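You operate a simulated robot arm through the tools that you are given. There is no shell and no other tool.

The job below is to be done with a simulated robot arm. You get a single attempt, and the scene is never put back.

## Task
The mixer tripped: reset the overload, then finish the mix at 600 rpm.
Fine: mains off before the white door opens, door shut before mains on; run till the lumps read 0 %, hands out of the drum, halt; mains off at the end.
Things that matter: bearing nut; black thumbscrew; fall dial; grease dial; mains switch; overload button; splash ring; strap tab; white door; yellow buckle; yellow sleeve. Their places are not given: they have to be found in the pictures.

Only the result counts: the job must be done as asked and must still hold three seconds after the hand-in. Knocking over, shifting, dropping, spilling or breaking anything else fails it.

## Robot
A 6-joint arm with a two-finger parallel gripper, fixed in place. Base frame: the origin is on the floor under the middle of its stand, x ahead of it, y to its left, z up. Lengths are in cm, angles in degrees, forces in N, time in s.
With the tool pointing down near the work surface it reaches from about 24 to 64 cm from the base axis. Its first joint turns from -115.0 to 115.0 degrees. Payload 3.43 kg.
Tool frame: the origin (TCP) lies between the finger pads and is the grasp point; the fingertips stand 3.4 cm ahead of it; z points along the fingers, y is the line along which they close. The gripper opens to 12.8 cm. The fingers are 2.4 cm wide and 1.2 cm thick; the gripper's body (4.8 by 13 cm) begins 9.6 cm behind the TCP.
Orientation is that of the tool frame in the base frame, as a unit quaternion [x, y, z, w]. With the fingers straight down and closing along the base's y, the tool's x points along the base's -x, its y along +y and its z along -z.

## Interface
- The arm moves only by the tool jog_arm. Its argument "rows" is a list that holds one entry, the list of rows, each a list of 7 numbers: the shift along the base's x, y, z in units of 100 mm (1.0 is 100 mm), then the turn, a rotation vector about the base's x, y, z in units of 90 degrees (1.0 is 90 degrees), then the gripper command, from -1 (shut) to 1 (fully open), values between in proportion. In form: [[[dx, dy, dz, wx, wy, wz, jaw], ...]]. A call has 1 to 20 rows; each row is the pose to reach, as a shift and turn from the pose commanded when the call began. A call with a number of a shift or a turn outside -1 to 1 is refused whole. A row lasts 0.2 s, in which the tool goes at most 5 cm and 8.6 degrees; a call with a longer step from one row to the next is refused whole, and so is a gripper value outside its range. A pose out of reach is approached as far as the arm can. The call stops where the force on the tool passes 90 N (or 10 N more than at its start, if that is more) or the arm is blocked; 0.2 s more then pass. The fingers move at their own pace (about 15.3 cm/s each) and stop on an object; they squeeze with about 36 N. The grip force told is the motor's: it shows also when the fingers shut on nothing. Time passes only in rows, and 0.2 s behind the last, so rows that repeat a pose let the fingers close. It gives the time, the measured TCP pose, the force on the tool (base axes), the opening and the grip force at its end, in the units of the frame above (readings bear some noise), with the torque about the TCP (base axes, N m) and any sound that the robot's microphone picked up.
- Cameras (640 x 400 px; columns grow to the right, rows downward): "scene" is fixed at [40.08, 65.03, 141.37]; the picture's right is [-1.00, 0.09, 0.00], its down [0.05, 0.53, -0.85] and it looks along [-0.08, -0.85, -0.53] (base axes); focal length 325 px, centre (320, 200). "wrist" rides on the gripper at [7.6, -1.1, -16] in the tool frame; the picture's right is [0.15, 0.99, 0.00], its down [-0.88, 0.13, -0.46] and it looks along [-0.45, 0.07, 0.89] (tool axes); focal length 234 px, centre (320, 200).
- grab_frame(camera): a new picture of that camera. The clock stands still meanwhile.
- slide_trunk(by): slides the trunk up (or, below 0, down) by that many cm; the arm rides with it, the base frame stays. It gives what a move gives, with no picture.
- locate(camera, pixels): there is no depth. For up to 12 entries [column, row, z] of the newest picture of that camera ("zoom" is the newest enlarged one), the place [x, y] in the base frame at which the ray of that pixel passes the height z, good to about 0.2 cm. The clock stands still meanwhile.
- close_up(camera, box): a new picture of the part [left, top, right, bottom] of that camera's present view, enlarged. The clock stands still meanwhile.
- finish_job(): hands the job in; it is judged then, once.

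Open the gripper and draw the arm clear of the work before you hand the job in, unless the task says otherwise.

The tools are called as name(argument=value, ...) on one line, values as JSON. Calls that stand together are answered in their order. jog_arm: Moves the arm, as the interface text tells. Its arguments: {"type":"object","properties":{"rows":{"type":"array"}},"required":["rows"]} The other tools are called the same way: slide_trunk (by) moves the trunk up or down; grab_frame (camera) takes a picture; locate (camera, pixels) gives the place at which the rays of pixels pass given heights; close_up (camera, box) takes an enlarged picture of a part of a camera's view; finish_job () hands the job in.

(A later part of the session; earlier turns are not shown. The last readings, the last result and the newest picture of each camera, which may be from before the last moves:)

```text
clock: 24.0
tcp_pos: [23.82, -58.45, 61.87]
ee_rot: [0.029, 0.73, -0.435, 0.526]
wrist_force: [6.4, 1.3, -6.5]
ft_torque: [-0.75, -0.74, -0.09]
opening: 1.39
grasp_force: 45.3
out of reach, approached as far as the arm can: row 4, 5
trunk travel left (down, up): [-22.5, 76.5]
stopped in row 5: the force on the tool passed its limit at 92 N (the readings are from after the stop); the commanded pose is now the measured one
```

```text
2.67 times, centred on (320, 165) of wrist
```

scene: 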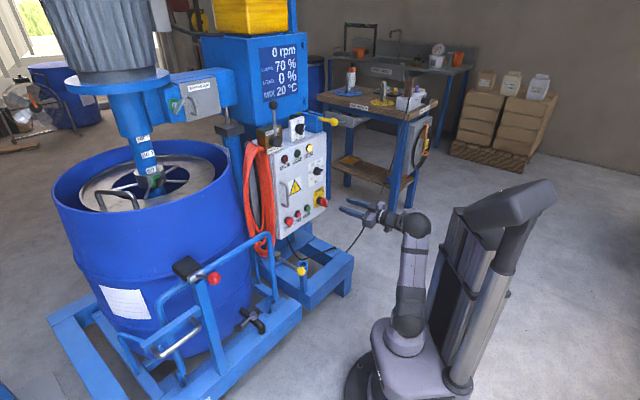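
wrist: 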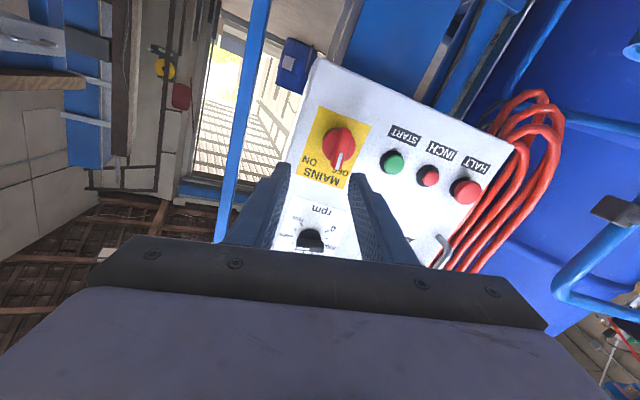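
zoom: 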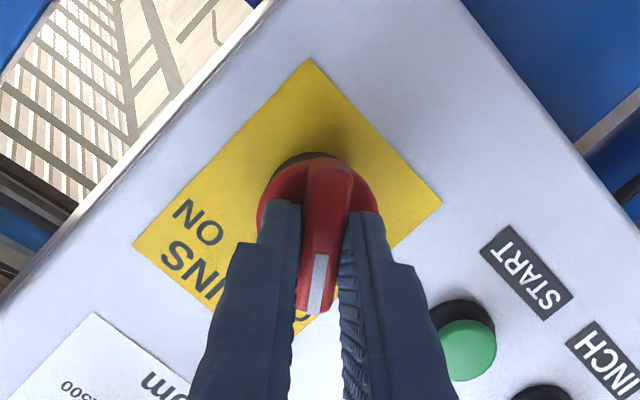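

The handle is now at about 125° and LIVE is out; the arm again met a wrist limit. I release, retreat, and look at the result.

jog_arm(rows=[[[0, 0, 0, 0, 0, 0, -0.2], [0, 0, 0, 0, 0, 0, -0.2], [-0.15, 0.13, 0.01, 0, 0, 0, -0.2], [-0.3, 0.27, 0.03, 0, 0, 0, -0.2], [-0.45, 0.4, 0.04, 0, 0, 0, -0.2], [-0.6, 0.53, 0.05, 0, 0, 0, -0.2]]])

grab_frame(camera="wrist")

close_up(camera="scene", box=[262, 130, 342, 220])

close_up(camera="scene", box=[340, 170, 460, 290])

```text
clock: 25.4
tcp_pos: [17.69, -53.1, 62.54]
ee_rot: [0.031, 0.73, -0.435, 0.527]
wrist_force: [0.9, 0.2, -0.8]
ft_torque: [0.01, 0.0, 0.01]
opening: 5.12
grasp_force: 0.0
trunk travel left (down, up): [-22.5, 76.5]
```

```text
taken
```

wrist: 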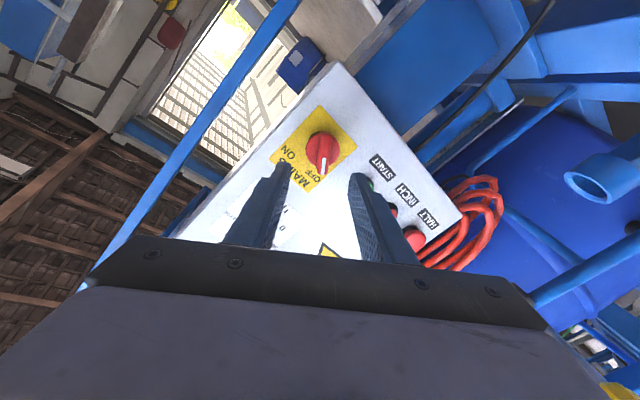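

```text
4.44 times, centred on (302, 175) of scene
```

zoom: 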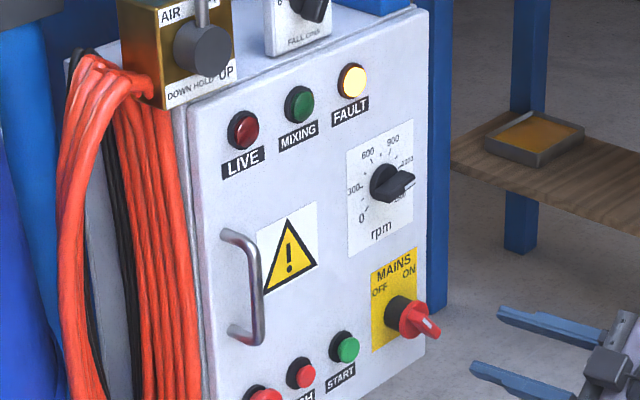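

```text
3.33 times, centred on (400, 230) of scene
```

zoom: 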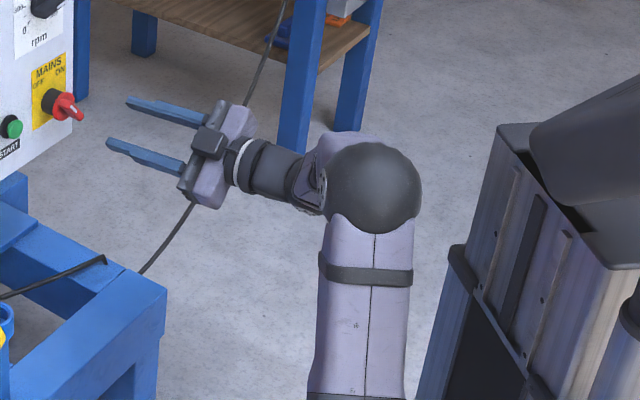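

The handle points nearly at OFF with LIVE dark. To get a better wrist range, I roll the tool clockwise in free space toward the camera-up attitude and watch for reach limits.

jog_arm(rows=[[[0, 0, 0, 0.066, -0.066, 0, -0.2], [0, 0, 0, 0.132, -0.132, 0, -0.2], [0, 0, 0, 0.198, -0.198, 0, -0.2], [0, 0, 0, 0.264, -0.264, 0, -0.2], [0, 0, 0, 0.33, -0.33, 0, -0.2], [0, 0, 0, 0.396, -0.396, 0, -0.2], [0, 0, 0, 0.462, -0.462, 0, -0.2], [0, 0, 0, 0.528, -0.528, 0, -0.2], [0, 0, 0, 0.594, -0.594, 0, -0.2], [0, 0, 0, 0.66, -0.66, 0, -0.2], [0, 0, 0, 0.726, -0.726, 0, -0.2], [0, 0, 0, 0.792, -0.792, 0, -0.2], [0, 0, 0, 0.858, -0.858, 0, -0.2], [0, 0, 0, 0.924, -0.924, 0, -0.2], [0, 0, 0, 0.99, -0.99, 0, -0.2], [0, 0, 0, 0.99, -0.99, 0, -0.2]]])

grab_frame(camera="wrist")

close_up(camera="scene", box=[300, 150, 460, 290])

```text
clock: 28.8
tcp_pos: [17.69, -53.07, 62.5]
ee_rot: [0.621, 0.275, 0.28, 0.678]
wrist_force: [1.2, -0.1, 0.5]
ft_torque: [0.03, 0.02, 0.02]
opening: 5.11
grasp_force: 0.0
trunk travel left (down, up): [-22.5, 76.5]
```

```text
taken
```

wrist: 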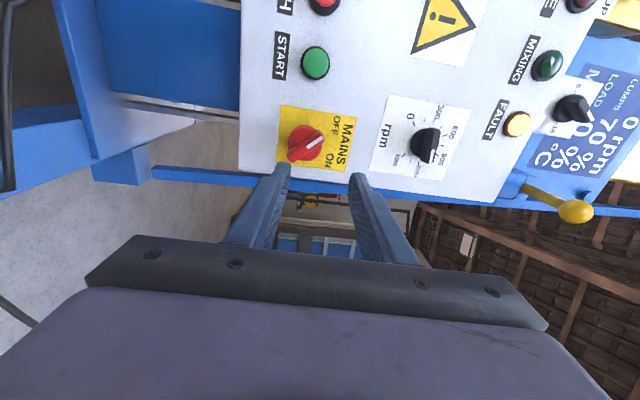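

```text
2.86 times, centred on (380, 220) of scene
```

zoom: 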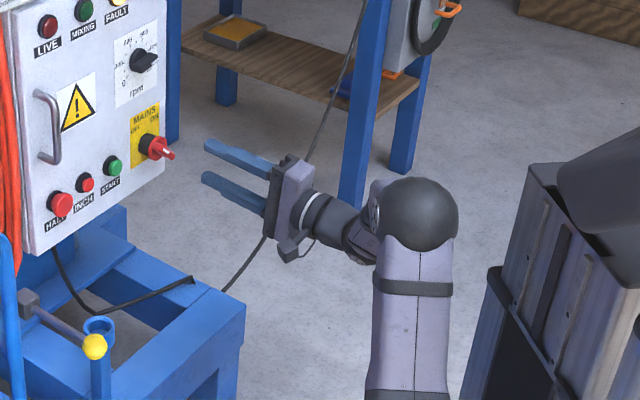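

Rolling this way is unrestricted. I continue to the roll matching the handle (camera up, tool y at 35°) and move to the pre-grasp in front of the switch.

jog_arm(rows=[[[0.04, -0.02, -0.01, 0.0685, -0.0579, 0.0015, -0.3], [0.08, -0.04, -0.03, 0.1369, -0.1159, 0.0029, -0.3], [0.12, -0.07, -0.04, 0.2054, -0.1738, 0.0044, -0.3], [0.16, -0.09, -0.06, 0.2739, -0.2317, 0.0058, -0.3], [0.2, -0.11, -0.07, 0.3424, -0.2896, 0.0073, -0.3], [0.24, -0.13, -0.085, 0.4108, -0.3476, 0.0087, -0.3], [0.267, -0.151, -0.095, 0.4793, -0.4055, 0.0102, -0.3], [0.267, -0.151, -0.095, 0.4793, -0.4055, 0.0102, -0.3]]])

grab_frame(camera="wrist")

close_up(camera="wrist", box=[260, 100, 380, 220])

```text
clock: 30.6
tcp_pos: [20.4, -54.7, 61.59]
ee_rot: [0.705, -0.063, 0.541, 0.455]
wrist_force: [-0.4, -0.2, -0.4]
ft_torque: [0.03, -0.01, 0.02]
opening: 4.46
grasp_force: 0.0
trunk travel left (down, up): [-22.5, 76.5]
```

```text
taken
```

wrist: 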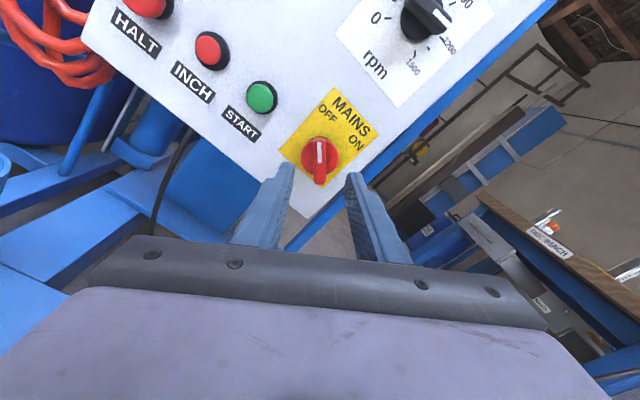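

```text
3.33 times, centred on (320, 160) of wrist
```

zoom: 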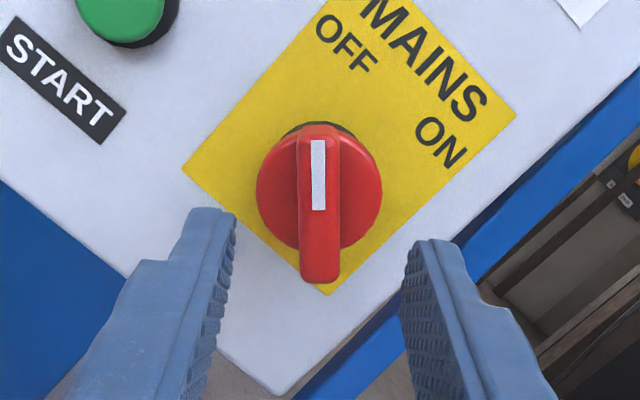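

By the plate geometry the handle sits at about 134°, i.e. fully on OFF, and LIVE is out, so the mains is off. Next I back away and bring the tool, camera up, in front of the door handle, which the scene view puts near [42,-44,76].

jog_arm(rows=[[[-0.2, 0.2, 0, 0, 0, 0, -0.3], [-0.4, 0.4, 0.05, 0, 0, 0, -0.3], [-0.2, 0.6, 0.2, 0.055, -0.055, 0, 0], [0.0, 0.75, 0.4, 0.11, -0.11, 0, 0], [0.15, 0.85, 0.6, 0.165, -0.165, 0, 0], [0.3, 0.95, 0.8, 0.22, -0.22, 0, 0], [0.4, 1.0, 1.0, 0.275, -0.275, 0, 0], [0.4, 1.0, 1.0, 0.275, -0.275, 0, 0]]])

jog_arm(rows=[[[0.15, 0.2, 0.1, 0, 0, 0, 0], [0.3, 0.4, 0.2, 0, 0, 0, 0], [0.45, 0.6, 0.3, 0, 0, 0, 0], [0.6, 0.8, 0.4, 0, 0, 0, 0], [0.75, 0.95, 0.44, 0, 0, 0, 0], [0.75, 0.95, 0.44, 0, 0, 0, 0]]])

grab_frame(camera="wrist")

grab_frame(camera="scene")

```text
clock: 32.4
tcp_pos: [24.3, -44.82, 71.6]
ee_rot: [0.653, -0.271, 0.652, 0.271]
wrist_force: [-0.5, 0.1, 0.1]
ft_torque: [0.02, 0.01, -0.03]
opening: 6.41
grasp_force: 0.0
trunk travel left (down, up): [-22.5, 76.5]
```

```text
clock: 33.8
tcp_pos: [33.41, -38.9, 74.48]
ee_rot: [0.654, -0.27, 0.652, 0.272]
wrist_force: [0.4, 0.3, -0.1]
ft_torque: [-0.04, -0.01, -0.04]
opening: 6.41
grasp_force: 0.0
out of reach, approached as far as the arm can: row 3, 4, 5, 6
trunk travel left (down, up): [-22.5, 76.5]
```

```text
taken
```

wrist: 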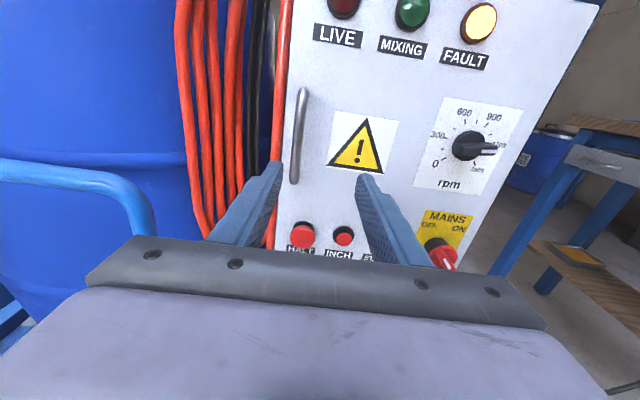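

```text
taken
```

scene: 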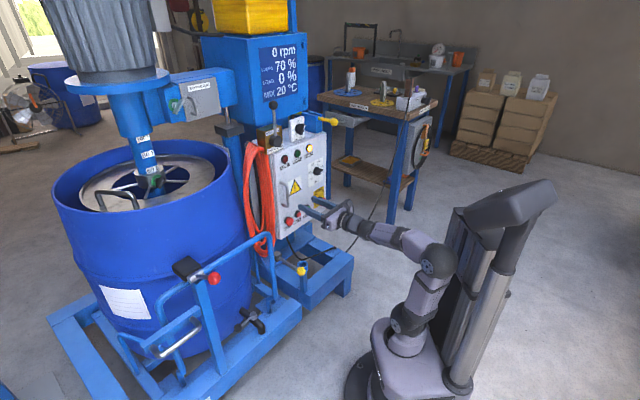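

The view is upright now with the door handle at (298,137); the level tool can't come closer than about 51 cm from the axis, so I'll grip the handle with the tool pitched down. I zoom to measure the handle in both views.

close_up(camera="wrist", box=[240, 0, 560, 200])

close_up(camera="scene", box=[260, 150, 320, 240])

grab_frame(camera="wrist")

locate(camera="wrist", pixels=[[302, 92, 80], [302, 92, 82], [302, 92, 84], [295, 180, 68], [295, 180, 70], [295, 180, 72], [468, 145, 78], [468, 145, 79], [303, 234, 61.5], [343, 236, 61.5]])

```text
2.00 times, centred on (400, 100) of wrist
```

zoom: 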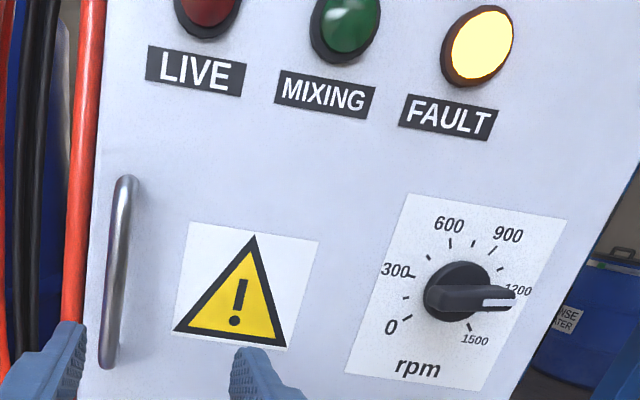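

```text
4.44 times, centred on (290, 195) of scene
```

zoom: 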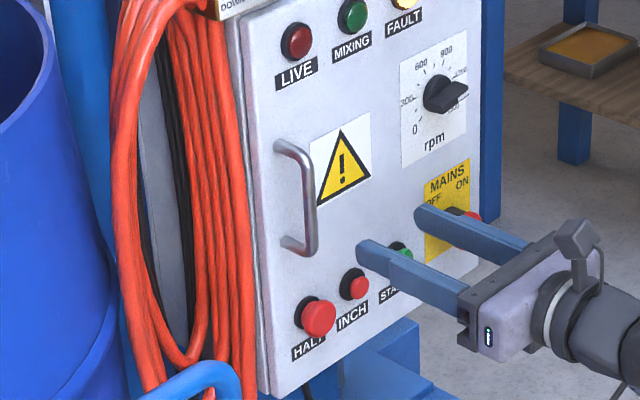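

```text
taken
```

wrist: 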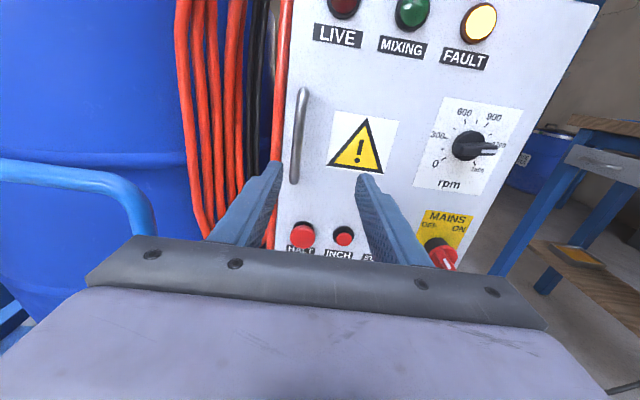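

```text
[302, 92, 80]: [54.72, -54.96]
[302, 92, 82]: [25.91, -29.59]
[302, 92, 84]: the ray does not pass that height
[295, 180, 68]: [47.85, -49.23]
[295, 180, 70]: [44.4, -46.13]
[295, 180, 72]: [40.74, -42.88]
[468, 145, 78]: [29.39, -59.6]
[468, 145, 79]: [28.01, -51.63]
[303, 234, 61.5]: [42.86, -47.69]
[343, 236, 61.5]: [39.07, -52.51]
```

The handle bar runs vertically at about [42.5,-44.7] from z≈70.5 to 80.7. I roll the tool back 126° counter-clockwise, on the way to a 45° pitched, camera-below attitude with which to pull the door.

jog_arm(rows=[[[0, 0, 0, -0.066, 0.066, 0, 0], [0, 0, 0, -0.132, 0.132, 0, 0], [0, 0, 0, -0.198, 0.198, 0, 0], [0, 0, 0, -0.264, 0.264, 0, 0], [0, 0, 0, -0.33, 0.33, 0, 0], [0, 0, 0, -0.396, 0.396, 0, 0], [0, 0, 0, -0.462, 0.462, 0, 0], [0, 0, 0, -0.528, 0.528, 0, 0], [0, 0, 0, -0.594, 0.594, 0, 0], [0, 0, 0, -0.66, 0.66, 0, 0], [0, 0, 0, -0.726, 0.726, 0, 0], [0, 0, 0, -0.792, 0.792, 0, 0], [0, 0, 0, -0.858, 0.858, 0, 0], [0, 0, 0, -0.924, 0.924, 0, 0], [0, 0, 0, -0.99, 0.99, 0, 0], [0, 0, 0, -0.99, 0.99, 0, 0]]])

slide_trunk(by=25)

```text
clock: 37.2
tcp_pos: [33.44, -38.97, 74.59]
ee_rot: [0.536, 0.46, 0.054, 0.706]
wrist_force: [0.2, -0.4, -0.1]
ft_torque: [0.0, -0.02, -0.03]
opening: 6.38
grasp_force: 0.1
trunk travel left (down, up): [-22.5, 76.5]
```

```text
clock: 39.8
tcp_pos: [33.36, -38.84, 99.48]
ee_rot: [0.537, 0.459, 0.055, 0.705]
wrist_force: [-0.4, 0.0, -0.4]
ft_torque: [0.02, 0.0, 0.0]
opening: 6.4
grasp_force: 0.1
trunk travel left (down, up): [-47.5, 51.5]
```

Now I complete the change of attitude to the 45° pitch and come down toward the handle, standing off for a look.

jog_arm(rows=[[[0.03, 0.01, -0.1, -0.0082, 0.0811, 0.0261, 0], [0.06, 0.02, -0.2, -0.0164, 0.1622, 0.0521, 0], [0.09, 0.03, -0.3, -0.0246, 0.2432, 0.0782, 0], [0.12, 0.04, -0.4, -0.0328, 0.3243, 0.1042, 0], [0.15, 0.05, -0.5, -0.041, 0.4054, 0.1303, 0], [0.18, 0.06, -0.6, -0.0492, 0.4865, 0.1563, 0], [0.2, 0.07, -0.7, -0.0574, 0.5675, 0.1824, 0], [0.22, 0.08, -0.8, -0.0656, 0.6486, 0.2084, 0], [0.25, 0.09, -0.9, -0.0738, 0.7297, 0.2345, 0], [0.25, 0.09, -1.0, -0.0738, 0.7297, 0.2345, 0], [0.25, 0.09, -1.0, -0.0738, 0.7297, 0.2345, 0]]])

grab_frame(camera="wrist")

grab_frame(camera="scene")

```text
clock: 42.1
tcp_pos: [35.89, -38.12, 89.54]
ee_rot: [0.353, 0.854, -0.147, 0.353]
wrist_force: [-0.7, 1.2, -0.8]
ft_torque: [0.03, -0.02, 0.0]
opening: 6.41
grasp_force: 0.1
trunk travel left (down, up): [-47.5, 51.5]
```

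```text
taken
```

wrist: 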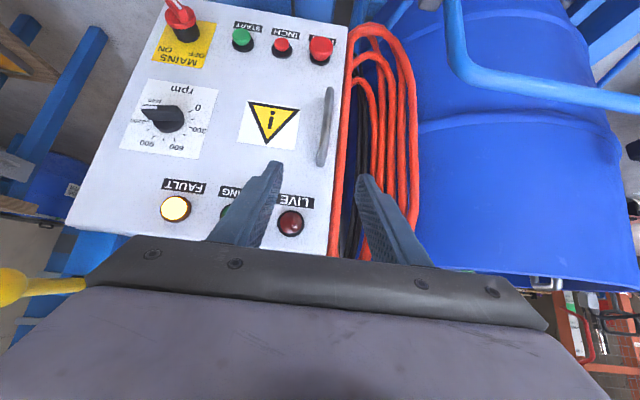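

```text
taken
```

scene: 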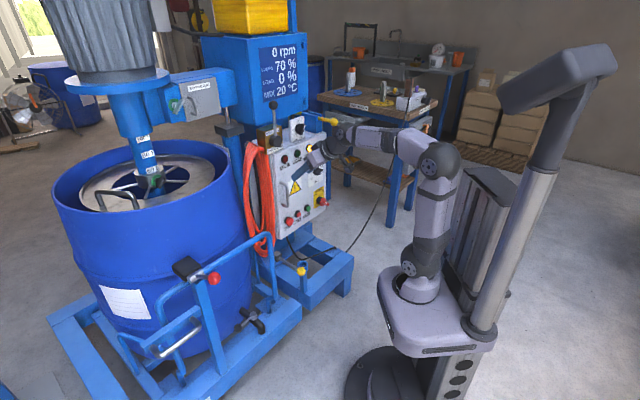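

The handle at (327,120) lines up with the tool within half a centimetre. I narrow the opening to 3.6 cm to keep clear of the hose and approach along the tool axis.

jog_arm(rows=[[[0.06, -0.05, -0.2, 0, 0, 0, -0.44], [0.12, -0.1, -0.4, 0, 0, 0, -0.44], [0.19, -0.16, -0.6, 0, 0, 0, -0.44], [0.25, -0.215, -0.81, 0, 0, 0, -0.44], [0.25, -0.215, -0.81, 0, 0, 0, -0.44]]])

grab_frame(camera="wrist")

close_up(camera="scene", box=[250, 110, 370, 230])

```text
clock: 43.4
tcp_pos: [38.32, -40.22, 81.5]
ee_rot: [0.352, 0.855, -0.146, 0.352]
wrist_force: [-1.0, 0.7, -0.4]
ft_torque: [-0.02, 0.0, -0.01]
opening: 3.59
grasp_force: 0.0
trunk travel left (down, up): [-47.5, 51.5]
```

```text
taken
```

wrist: 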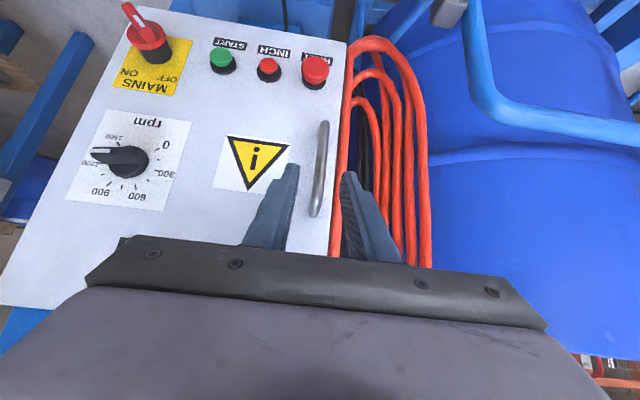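

```text
3.33 times, centred on (310, 170) of scene
```

zoom: 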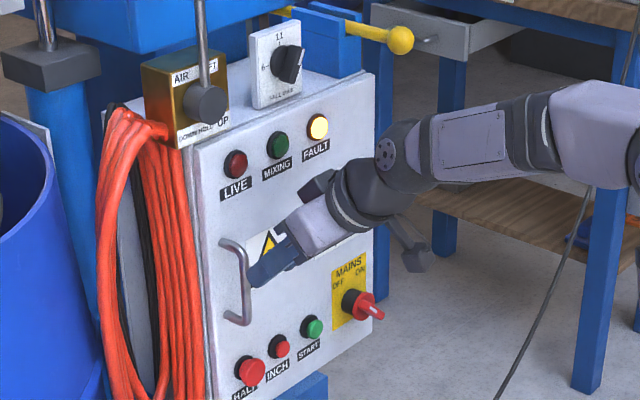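

The bar sits between the tips at (320,165). I advance the last 7 cm and close on the handle.

jog_arm(rows=[[[0.1, -0.1, -0.14, 0, 0, 0, -0.54], [0.2, -0.2, -0.28, 0, 0, 0, -0.54], [0.29, -0.29, -0.41, 0, 0, 0, -0.54], [0.35, -0.35, -0.495, 0, 0, 0, -0.54], [0.35, -0.35, -0.495, 0, 0, 0, -1], [0.35, -0.35, -0.495, 0, 0, 0, -1], [0.35, -0.35, -0.495, 0, 0, 0, -1]]])

grab_frame(camera="wrist")

close_up(camera="scene", box=[250, 110, 370, 230])

```text
clock: 45.0
tcp_pos: [41.89, -43.6, 76.34]
ee_rot: [0.353, 0.854, -0.147, 0.352]
wrist_force: [3.6, 5.0, 0.7]
ft_torque: [0.42, -0.08, 0.06]
opening: 1.17
grasp_force: 45.0
trunk travel left (down, up): [-47.5, 51.5]
```

```text
taken
```

wrist: 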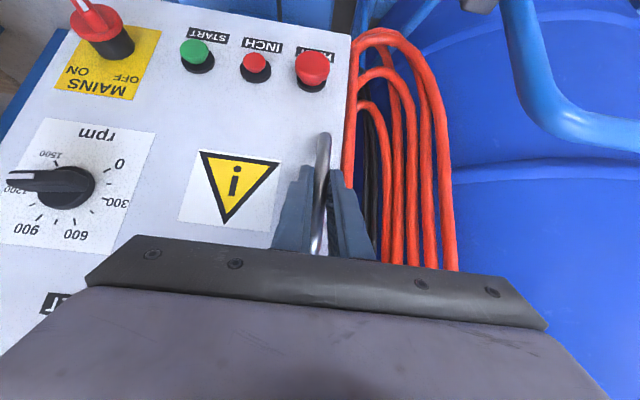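

```text
3.33 times, centred on (310, 170) of scene
```

zoom: 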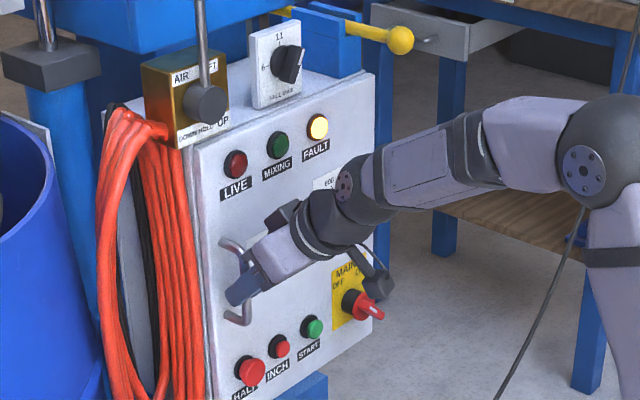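

The handle is gripped (1.17 cm). I pull the door along its arc about the right-hand hinge, 20° to begin with, turning the tool along with it.

jog_arm(rows=[[[-0.077, 0.054, 0, 0, 0, 0.0222, -1], [-0.153, 0.108, 0, 0, 0, 0.0444, -1], [-0.234, 0.157, 0, 0, 0, 0.0667, -1], [-0.315, 0.205, 0, 0, 0, 0.0889, -1], [-0.399, 0.248, 0, 0, 0, 0.1111, -1], [-0.482, 0.291, 0, 0, 0, 0.1333, -1], [-0.569, 0.328, 0, 0, 0, 0.1556, -1], [-0.655, 0.366, 0, 0, 0, 0.1778, -1], [-0.745, 0.396, 0, 0, 0, 0.2, -1], [-0.834, 0.426, 0, 0, 0, 0.2222, -1], [-0.834, 0.426, 0, 0, 0, 0.2222, -1]]])

grab_frame(camera="wrist")

grab_frame(camera="scene")

```text
clock: 47.4
tcp_pos: [33.41, -39.69, 76.52]
ee_rot: [0.2, 0.903, -0.084, 0.372]
wrist_force: [-3.9, -13.0, -3.2]
ft_torque: [0.14, -0.55, -0.15]
opening: 1.18
grasp_force: 45.2
trunk travel left (down, up): [-47.5, 51.5]
```

```text
taken
```

wrist: 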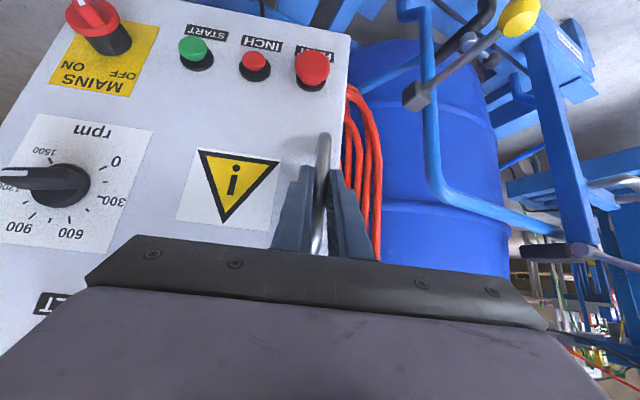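

```text
taken
```

scene: 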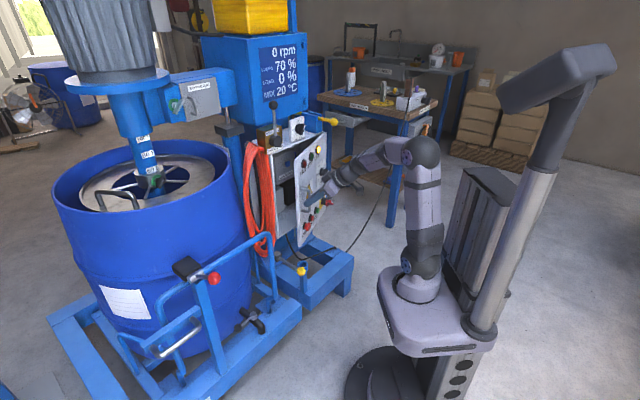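

The door swings out easily. I continue the arc from 20° to about 40°.

jog_arm(rows=[[[-0.11, 0.03, 0, 0, 0, 0.0278, -1], [-0.221, 0.057, 0, 0, 0, 0.0556, -1], [-0.334, 0.077, 0, 0, 0, 0.0833, -1], [-0.447, 0.095, 0, 0, 0, 0.1111, -1], [-0.561, 0.105, 0, 0, 0, 0.1389, -1], [-0.675, 0.112, 0, 0, 0, 0.1667, -1], [-0.79, 0.112, 0, 0, 0, 0.1944, -1], [-0.904, 0.11, 0, 0, 0, 0.2222, -1], [-0.904, 0.11, 0, 0, 0, 0.2222, -1]]])

grab_frame(camera="scene")

close_up(camera="scene", box=[240, 100, 360, 240])

```text
clock: 49.4
tcp_pos: [24.41, -38.57, 76.49]
ee_rot: [0.041, 0.923, -0.02, 0.382]
wrist_force: [-0.4, -21.4, 16.7]
ft_torque: [0.97, 0.63, -0.2]
opening: 1.14
grasp_force: 44.8
trunk travel left (down, up): [-47.5, 51.5]
```

```text
taken
```

scene: 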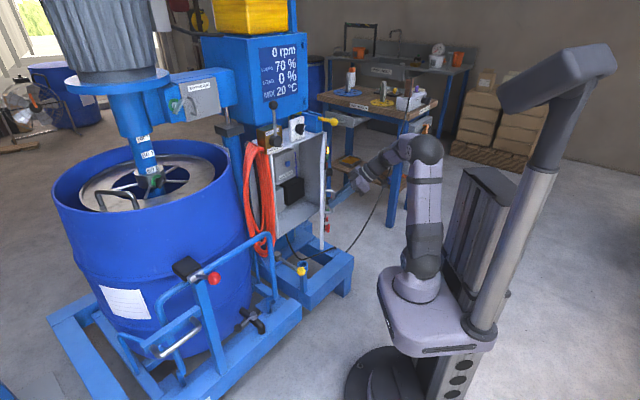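

```text
2.86 times, centred on (300, 170) of scene
```

zoom: 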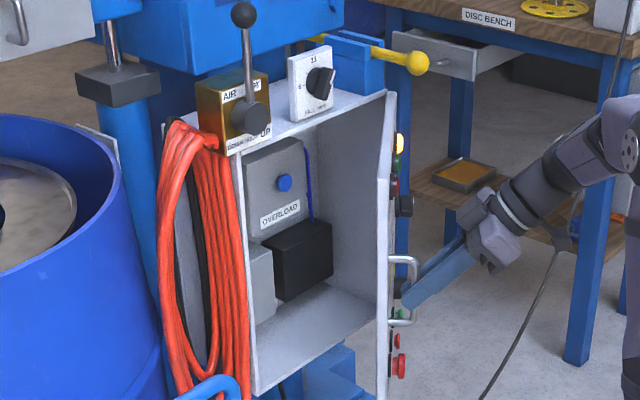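

The door is open about 40° and the OVERLOAD unit with its blue button is visible inside at scene (287,164). There is some side force, so I relax the grip, look, and regrip before swinging wider.

jog_arm(rows=[[[0, 0, 0, 0, 0, 0, -0.5], [0, 0, 0, 0, 0, 0, -0.5]]])

grab_frame(camera="wrist")

close_up(camera="wrist", box=[250, 100, 400, 260])

```text
clock: 50.0
tcp_pos: [24.48, -38.29, 76.32]
ee_rot: [0.038, 0.923, -0.016, 0.382]
wrist_force: [0.3, -0.1, 0.6]
ft_torque: [-0.01, 0.02, 0.02]
opening: 3.21
grasp_force: 0.0
trunk travel left (down, up): [-47.5, 51.5]
```

```text
taken
```

wrist: 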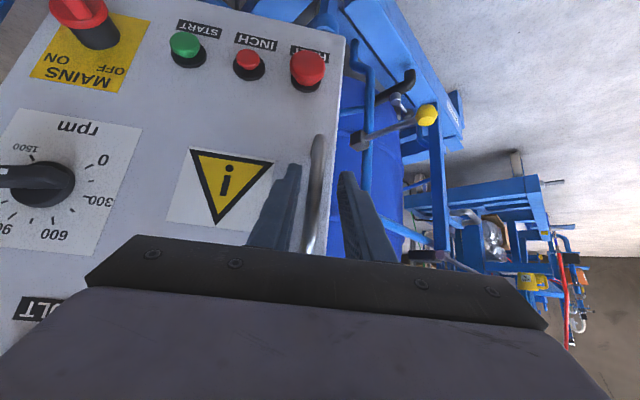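

```text
2.50 times, centred on (325, 180) of wrist
```

zoom: 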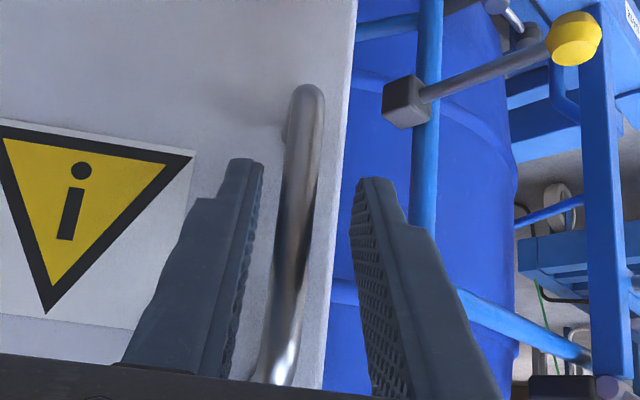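

The bar lies about 0.8 cm toward the hinge from the gripper centre, which refines the hinge place to about n=-65.3, r=27.1. I re-centre, regrip, and swing the door from 40° to about 60°.

jog_arm(rows=[[[0, -0.07, 0, 0, 0, 0, -0.5], [0, -0.07, 0, 0, 0, 0, -1], [0, -0.07, 0, 0, 0, 0, -1], [0, -0.07, 0, 0, 0, 0, -1], [-0.115, -0.085, 0, 0, 0, 0.0278, -1], [-0.23, -0.1, 0, 0, 0, 0.0556, -1], [-0.34, -0.125, 0, 0, 0, 0.0833, -1], [-0.453, -0.15, 0, 0, 0, 0.1111, -1], [-0.56, -0.187, 0, 0, 0, 0.1389, -1], [-0.67, -0.225, 0, 0, 0, 0.1667, -1], [-0.78, -0.27, 0, 0, 0, 0.1944, -1], [-0.885, -0.32, 0, 0, 0, 0.2222, -1], [-0.885, -0.32, 0, 0, 0, 0.2222, -1]]])

grab_frame(camera="scene")

grab_frame(camera="wrist")

```text
clock: 52.8
tcp_pos: [15.32, -40.62, 76.31]
ee_rot: [-0.124, 0.916, 0.06, 0.377]
wrist_force: [-17.8, 47.3, -16.9]
ft_torque: [-0.99, -0.61, 0.43]
opening: 1.22
grasp_force: 44.9
trunk travel left (down, up): [-47.5, 51.5]
```

```text
taken
```

scene: 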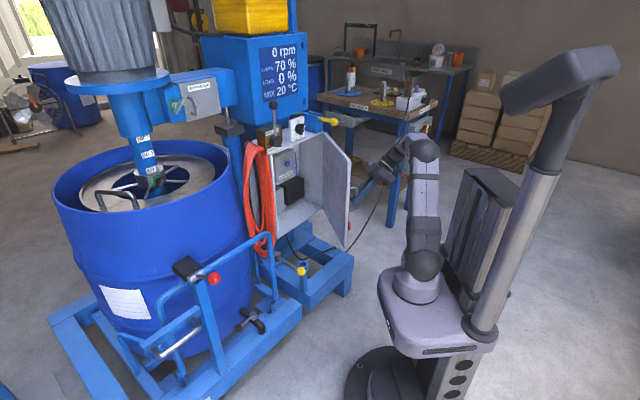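

```text
taken
```

wrist: 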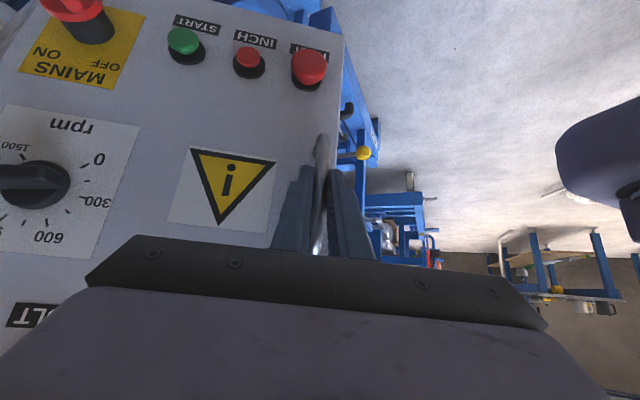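

The door is at about 60°; the side force has now reversed, so the true hinge lies between my two fits. I relax the grip and look.

jog_arm(rows=[[[0, 0, 0, 0, 0, 0, -0.5], [0, 0, 0, 0, 0, 0, -0.5]]])

close_up(camera="wrist", box=[250, 100, 400, 260])

close_up(camera="scene", box=[240, 100, 360, 260])

```text
clock: 53.4
tcp_pos: [15.61, -41.55, 76.61]
ee_rot: [-0.122, 0.916, 0.048, 0.379]
wrist_force: [-0.7, 2.7, 1.9]
ft_torque: [0.2, 0.04, 0.07]
opening: 3.44
grasp_force: 2.1
trunk travel left (down, up): [-47.5, 51.5]
```

```text
2.50 times, centred on (325, 180) of wrist
```

zoom: 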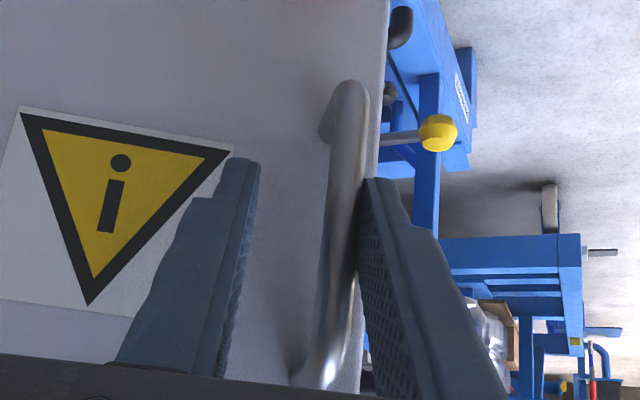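

```text
2.50 times, centred on (300, 180) of scene
```

zoom: 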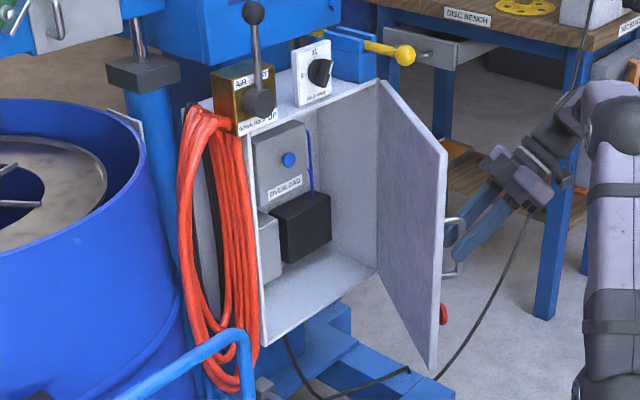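

I re-centre on the bar (about 1 cm away from the hinge), regrip, and swing on from 60° to about 82° so the arm gets ample room.

jog_arm(rows=[[[-0.02, 0.095, 0, 0, 0, 0, -0.5], [-0.02, 0.095, 0, 0, 0, 0, -1], [-0.02, 0.095, 0, 0, 0, 0, -1], [-0.02, 0.095, 0, 0, 0, 0, -1], [-0.13, 0.05, 0, 0, 0, 0.0278, -1], [-0.235, 0, 0, 0, 0, 0.0556, -1], [-0.335, -0.06, 0, 0, 0, 0.0833, -1], [-0.434, -0.123, 0, 0, 0, 0.1111, -1], [-0.53, -0.19, 0, 0, 0, 0.1389, -1], [-0.622, -0.263, 0, 0, 0, 0.1667, -1], [-0.71, -0.335, 0, 0, 0, 0.1944, -1], [-0.798, -0.413, 0, 0, 0, 0.2222, -1], [-0.798, -0.413, 0, 0, 0, 0.2222, -1]]])

grab_frame(camera="scene")

grab_frame(camera="wrist")

```text
clock: 56.1
tcp_pos: [7.99, -44.75, 76.59]
ee_rot: [-0.281, 0.88, 0.112, 0.367]
wrist_force: [-4.9, 5.4, 34.5]
ft_torque: [1.71, 0.36, -0.09]
opening: 1.18
grasp_force: 44.9
out of reach, approached as far as the arm can: row 12, 13
trunk travel left (down, up): [-47.5, 51.5]
```

```text
taken
```

scene: 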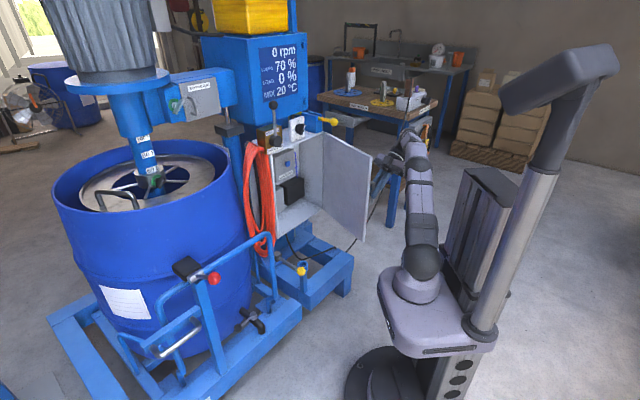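

```text
taken
```

wrist: 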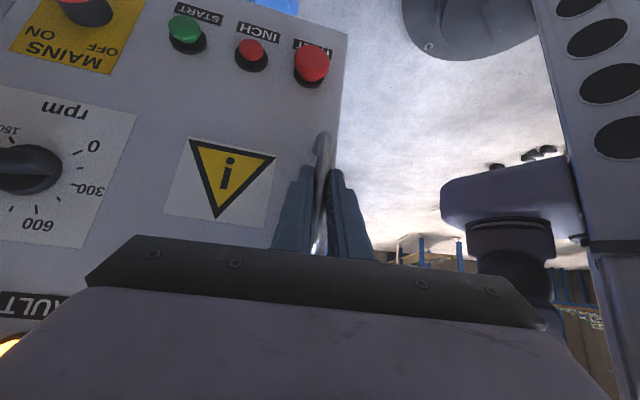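

The door now stands at about 78–80°. I open the fingers and lift straight up off the handle, with some backward motion.

jog_arm(rows=[[[0, 0, 0, 0, 0, 0, -0.5], [0, 0, 0, 0, 0, 0, -0.5], [-0.06, -0.04, 0.07, 0, 0, 0, -0.5], [-0.12, -0.08, 0.15, 0, 0, 0, -0.5], [-0.19, -0.13, 0.25, 0, 0, 0, -0.5], [-0.25, -0.17, 0.4, 0, 0, 0, -0.5], [-0.3, -0.2, 0.55, 0, 0, 0, -0.5], [-0.3, -0.2, 0.7, 0, 0, 0, -0.5], [-0.3, -0.2, 0.85, 0, 0, 0, -0.5], [-0.3, -0.2, 1.0, 0, 0, 0, -0.5]]])

grab_frame(camera="wrist")

grab_frame(camera="scene")

```text
clock: 58.4
tcp_pos: [7.69, -42.77, 79.07]
ee_rot: [-0.278, 0.883, 0.112, 0.363]
wrist_force: [14.9, -21.7, -15.3]
ft_torque: [0.39, 0.42, -0.23]
opening: 4.77
grasp_force: 14.0
out of reach, approached as far as the arm can: row 3, 4, 5, 6, 7, 8, 9, 10
trunk travel left (down, up): [-47.5, 51.5]
```

```text
taken
```

wrist: 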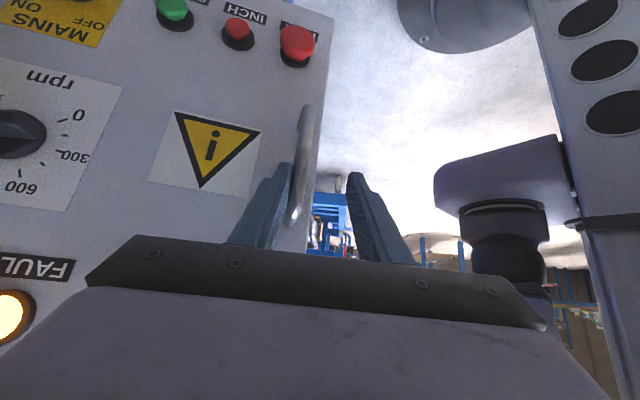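

```text
taken
```

scene: 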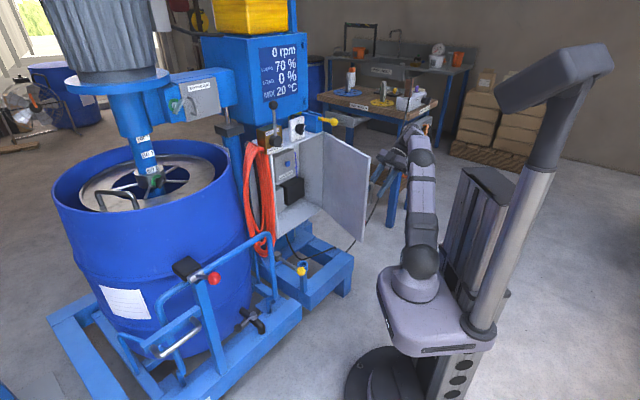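

A finger is pressing on the bar because the arm is at a wrist limit with this heading. I turn the tool heading back about z by 20° while shifting toward the hinge side to free the bar.

jog_arm(rows=[[[0.03, -0.05, 0, 0, 0, -0.055, -0.2], [0.06, -0.1, 0, 0, 0, -0.11, -0.2], [0.06, -0.1, 0, 0, 0, -0.165, -0.2], [0.06, -0.1, 0, 0, 0, -0.22, -0.2]]])

grab_frame(camera="wrist")

```text
clock: 59.4
tcp_pos: [8.44, -43.09, 79.38]
ee_rot: [-0.122, 0.916, 0.05, 0.379]
wrist_force: [0.1, 0.5, 0.5]
ft_torque: [0.01, 0.02, -0.01]
opening: 5.15
grasp_force: 0.0
trunk travel left (down, up): [-47.5, 51.5]
```

```text
taken
```

wrist: 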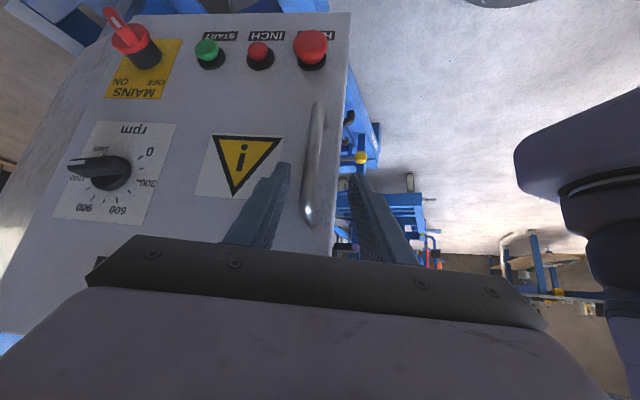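

Free, with no contact force. I retreat along the tool axis and then up.

jog_arm(rows=[[[-0.1, -0.03, 0.11, 0, 0, 0, -0.2], [-0.2, -0.05, 0.22, 0, 0, 0, -0.2], [-0.3, -0.08, 0.35, 0, 0, 0, -0.2], [-0.4, -0.1, 0.5, 0, 0, 0, -0.2], [-0.4, -0.1, 0.7, 0, 0, 0, -0.2], [-0.4, -0.1, 0.9, 0, 0, 0, -0.2], [-0.4, -0.1, 1.0, 0, 0, 0, -0.2]]])

slide_trunk(by=14)

grab_frame(camera="wrist")

grab_frame(camera="scene")

```text
clock: 61.0
tcp_pos: [5.72, -42.71, 87.91]
ee_rot: [-0.123, 0.916, 0.049, 0.379]
wrist_force: [-0.4, 0.8, 0.0]
ft_torque: [-0.01, 0.0, 0.04]
opening: 5.11
grasp_force: 0.0
out of reach, approached as far as the arm can: row 6, 7
trunk travel left (down, up): [-47.5, 51.5]
```

```text
clock: 62.6
tcp_pos: [5.65, -42.76, 102.06]
ee_rot: [-0.124, 0.916, 0.05, 0.379]
wrist_force: [-0.3, 0.2, 0.7]
ft_torque: [-0.01, -0.03, 0.02]
opening: 5.11
grasp_force: 0.1
trunk travel left (down, up): [-61.5, 37.5]
```

```text
taken
```

wrist: 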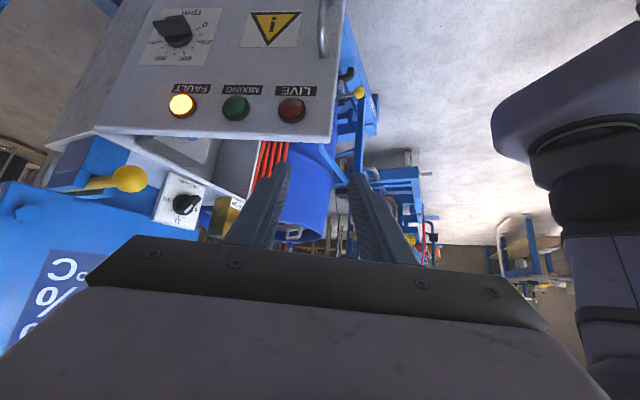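

```text
taken
```

scene: 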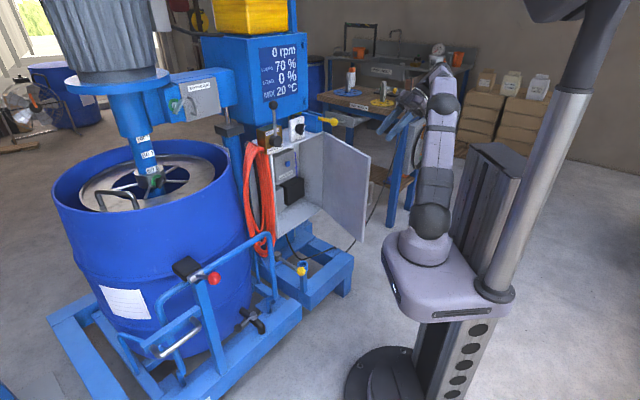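

The gripper is above the door top (about z 93). I swing it over to the cabinet side, turning the heading back to face the panel.

jog_arm(rows=[[[0.1, 0.08, 0, 0, 0, -0.083, -0.2], [0.22, 0.17, 0, 0, 0, -0.167, -0.2], [0.34, 0.26, 0, 0, 0, -0.25, -0.5], [0.46, 0.35, 0, 0, 0, -0.333, -0.8], [0.58, 0.44, 0, 0, 0, -0.417, -1], [0.7, 0.53, 0, 0, 0, -0.5, -1], [0.82, 0.62, 0, 0, 0, -0.583, -1], [0.95, 0.7, 0, 0, 0, -0.667, -1], [0.95, 0.7, 0, 0, 0, -0.667, -1]]])

grab_frame(camera="wrist")

grab_frame(camera="scene")

```text
clock: 64.6
tcp_pos: [15.02, -36.82, 101.9]
ee_rot: [0.353, 0.854, -0.148, 0.352]
wrist_force: [0.1, 0.5, -0.3]
ft_torque: [0.06, -0.01, -0.02]
opening: 0.0
grasp_force: 32.8
out of reach, approached as far as the arm can: row 8, 9
trunk travel left (down, up): [-61.5, 37.5]
```

```text
taken
```

wrist: 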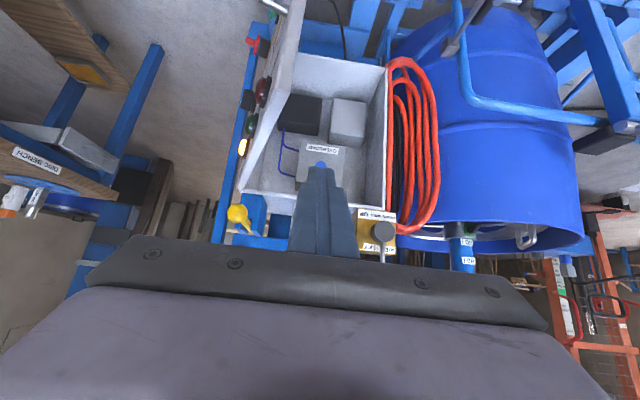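

```text
taken
```

scene: 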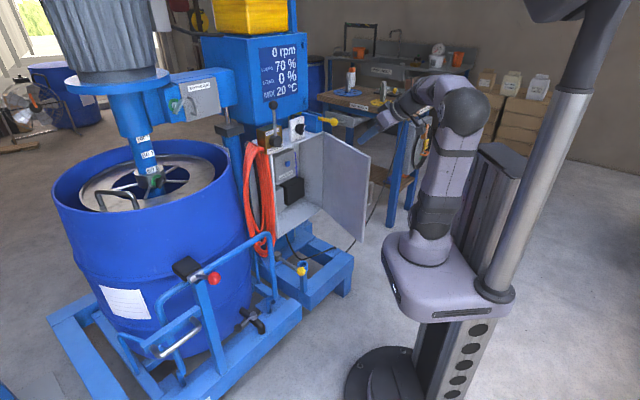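

The cabinet interior is in view; the blue overload button is at wrist (320,163), triangulating to about [42,-61,81]. I enlarge both views to verify.

close_up(camera="wrist", box=[230, 40, 430, 260])

close_up(camera="scene", box=[250, 120, 380, 260])

grab_frame(camera="wrist")

locate(camera="wrist", pixels=[[320, 163, 79], [320, 163, 80], [320, 163, 81], [320, 163, 82], [388, 63, 55], [388, 238, 92], [242, 193, 92]])

grab_frame(camera="scene")

locate(camera="scene", pixels=[[287.4, 164, 79], [287.4, 164, 80], [287.4, 164, 81], [287.4, 164, 82]])

```text
1.82 times, centred on (330, 150) of wrist
```

zoom: 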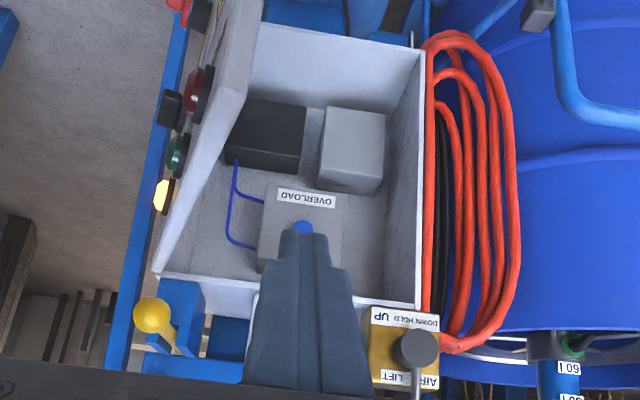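

```text
2.86 times, centred on (315, 190) of scene
```

zoom: 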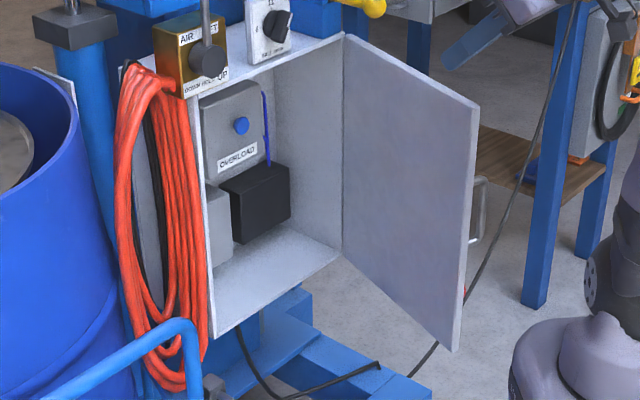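

```text
taken
```

wrist: 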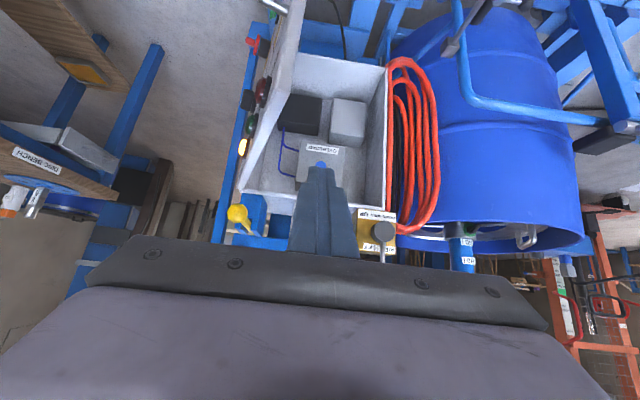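

```text
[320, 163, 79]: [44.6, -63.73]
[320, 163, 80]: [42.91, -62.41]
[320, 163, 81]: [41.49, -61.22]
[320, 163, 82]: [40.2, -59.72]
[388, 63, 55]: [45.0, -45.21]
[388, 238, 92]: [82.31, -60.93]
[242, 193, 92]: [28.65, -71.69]
```

```text
taken
```

scene: 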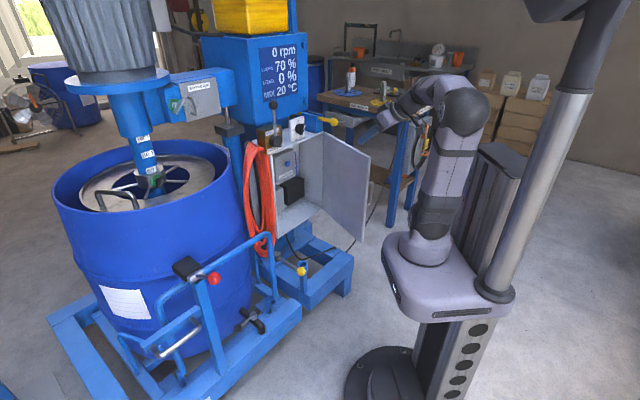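

```text
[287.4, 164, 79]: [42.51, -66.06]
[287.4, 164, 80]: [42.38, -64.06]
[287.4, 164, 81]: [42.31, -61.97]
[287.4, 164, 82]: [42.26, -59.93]
```

Button confirmed near [42.2,-61.6,81] (n≈-73, r≈13.9). I move away from the door's edge first, then lower the trunk 24 cm so that the tool can go in level.

jog_arm(rows=[[[0.2, -0.06, 0, 0, 0, 0, -1], [0.4, -0.12, 0, 0, 0, 0, -1], [0.6, -0.18, 0, 0, 0, 0, -1], [0.8, -0.24, 0, 0, 0, 0, -1], [1.0, -0.3, 0, 0, 0, 0, -1], [1.0, -0.3, 0, 0, 0, 0, -1]]])

slide_trunk(by=-24)

grab_frame(camera="scene")

```text
clock: 66.0
tcp_pos: [24.95, -39.73, 101.86]
ee_rot: [0.352, 0.854, -0.148, 0.353]
wrist_force: [0.9, -0.4, -0.2]
ft_torque: [0.02, 0.02, 0.0]
opening: 0.0
grasp_force: 33.3
trunk travel left (down, up): [-61.5, 37.5]
```

```text
clock: 68.5
tcp_pos: [24.98, -39.82, 77.89]
ee_rot: [0.352, 0.854, -0.147, 0.352]
wrist_force: [0.7, -0.7, -0.3]
ft_torque: [-0.02, 0.01, 0.01]
opening: 0.01
grasp_force: 32.6
trunk travel left (down, up): [-37.5, 61.5]
```

```text
taken
```

scene: 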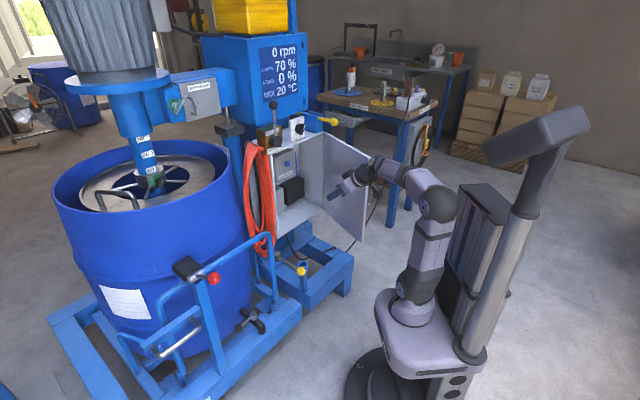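

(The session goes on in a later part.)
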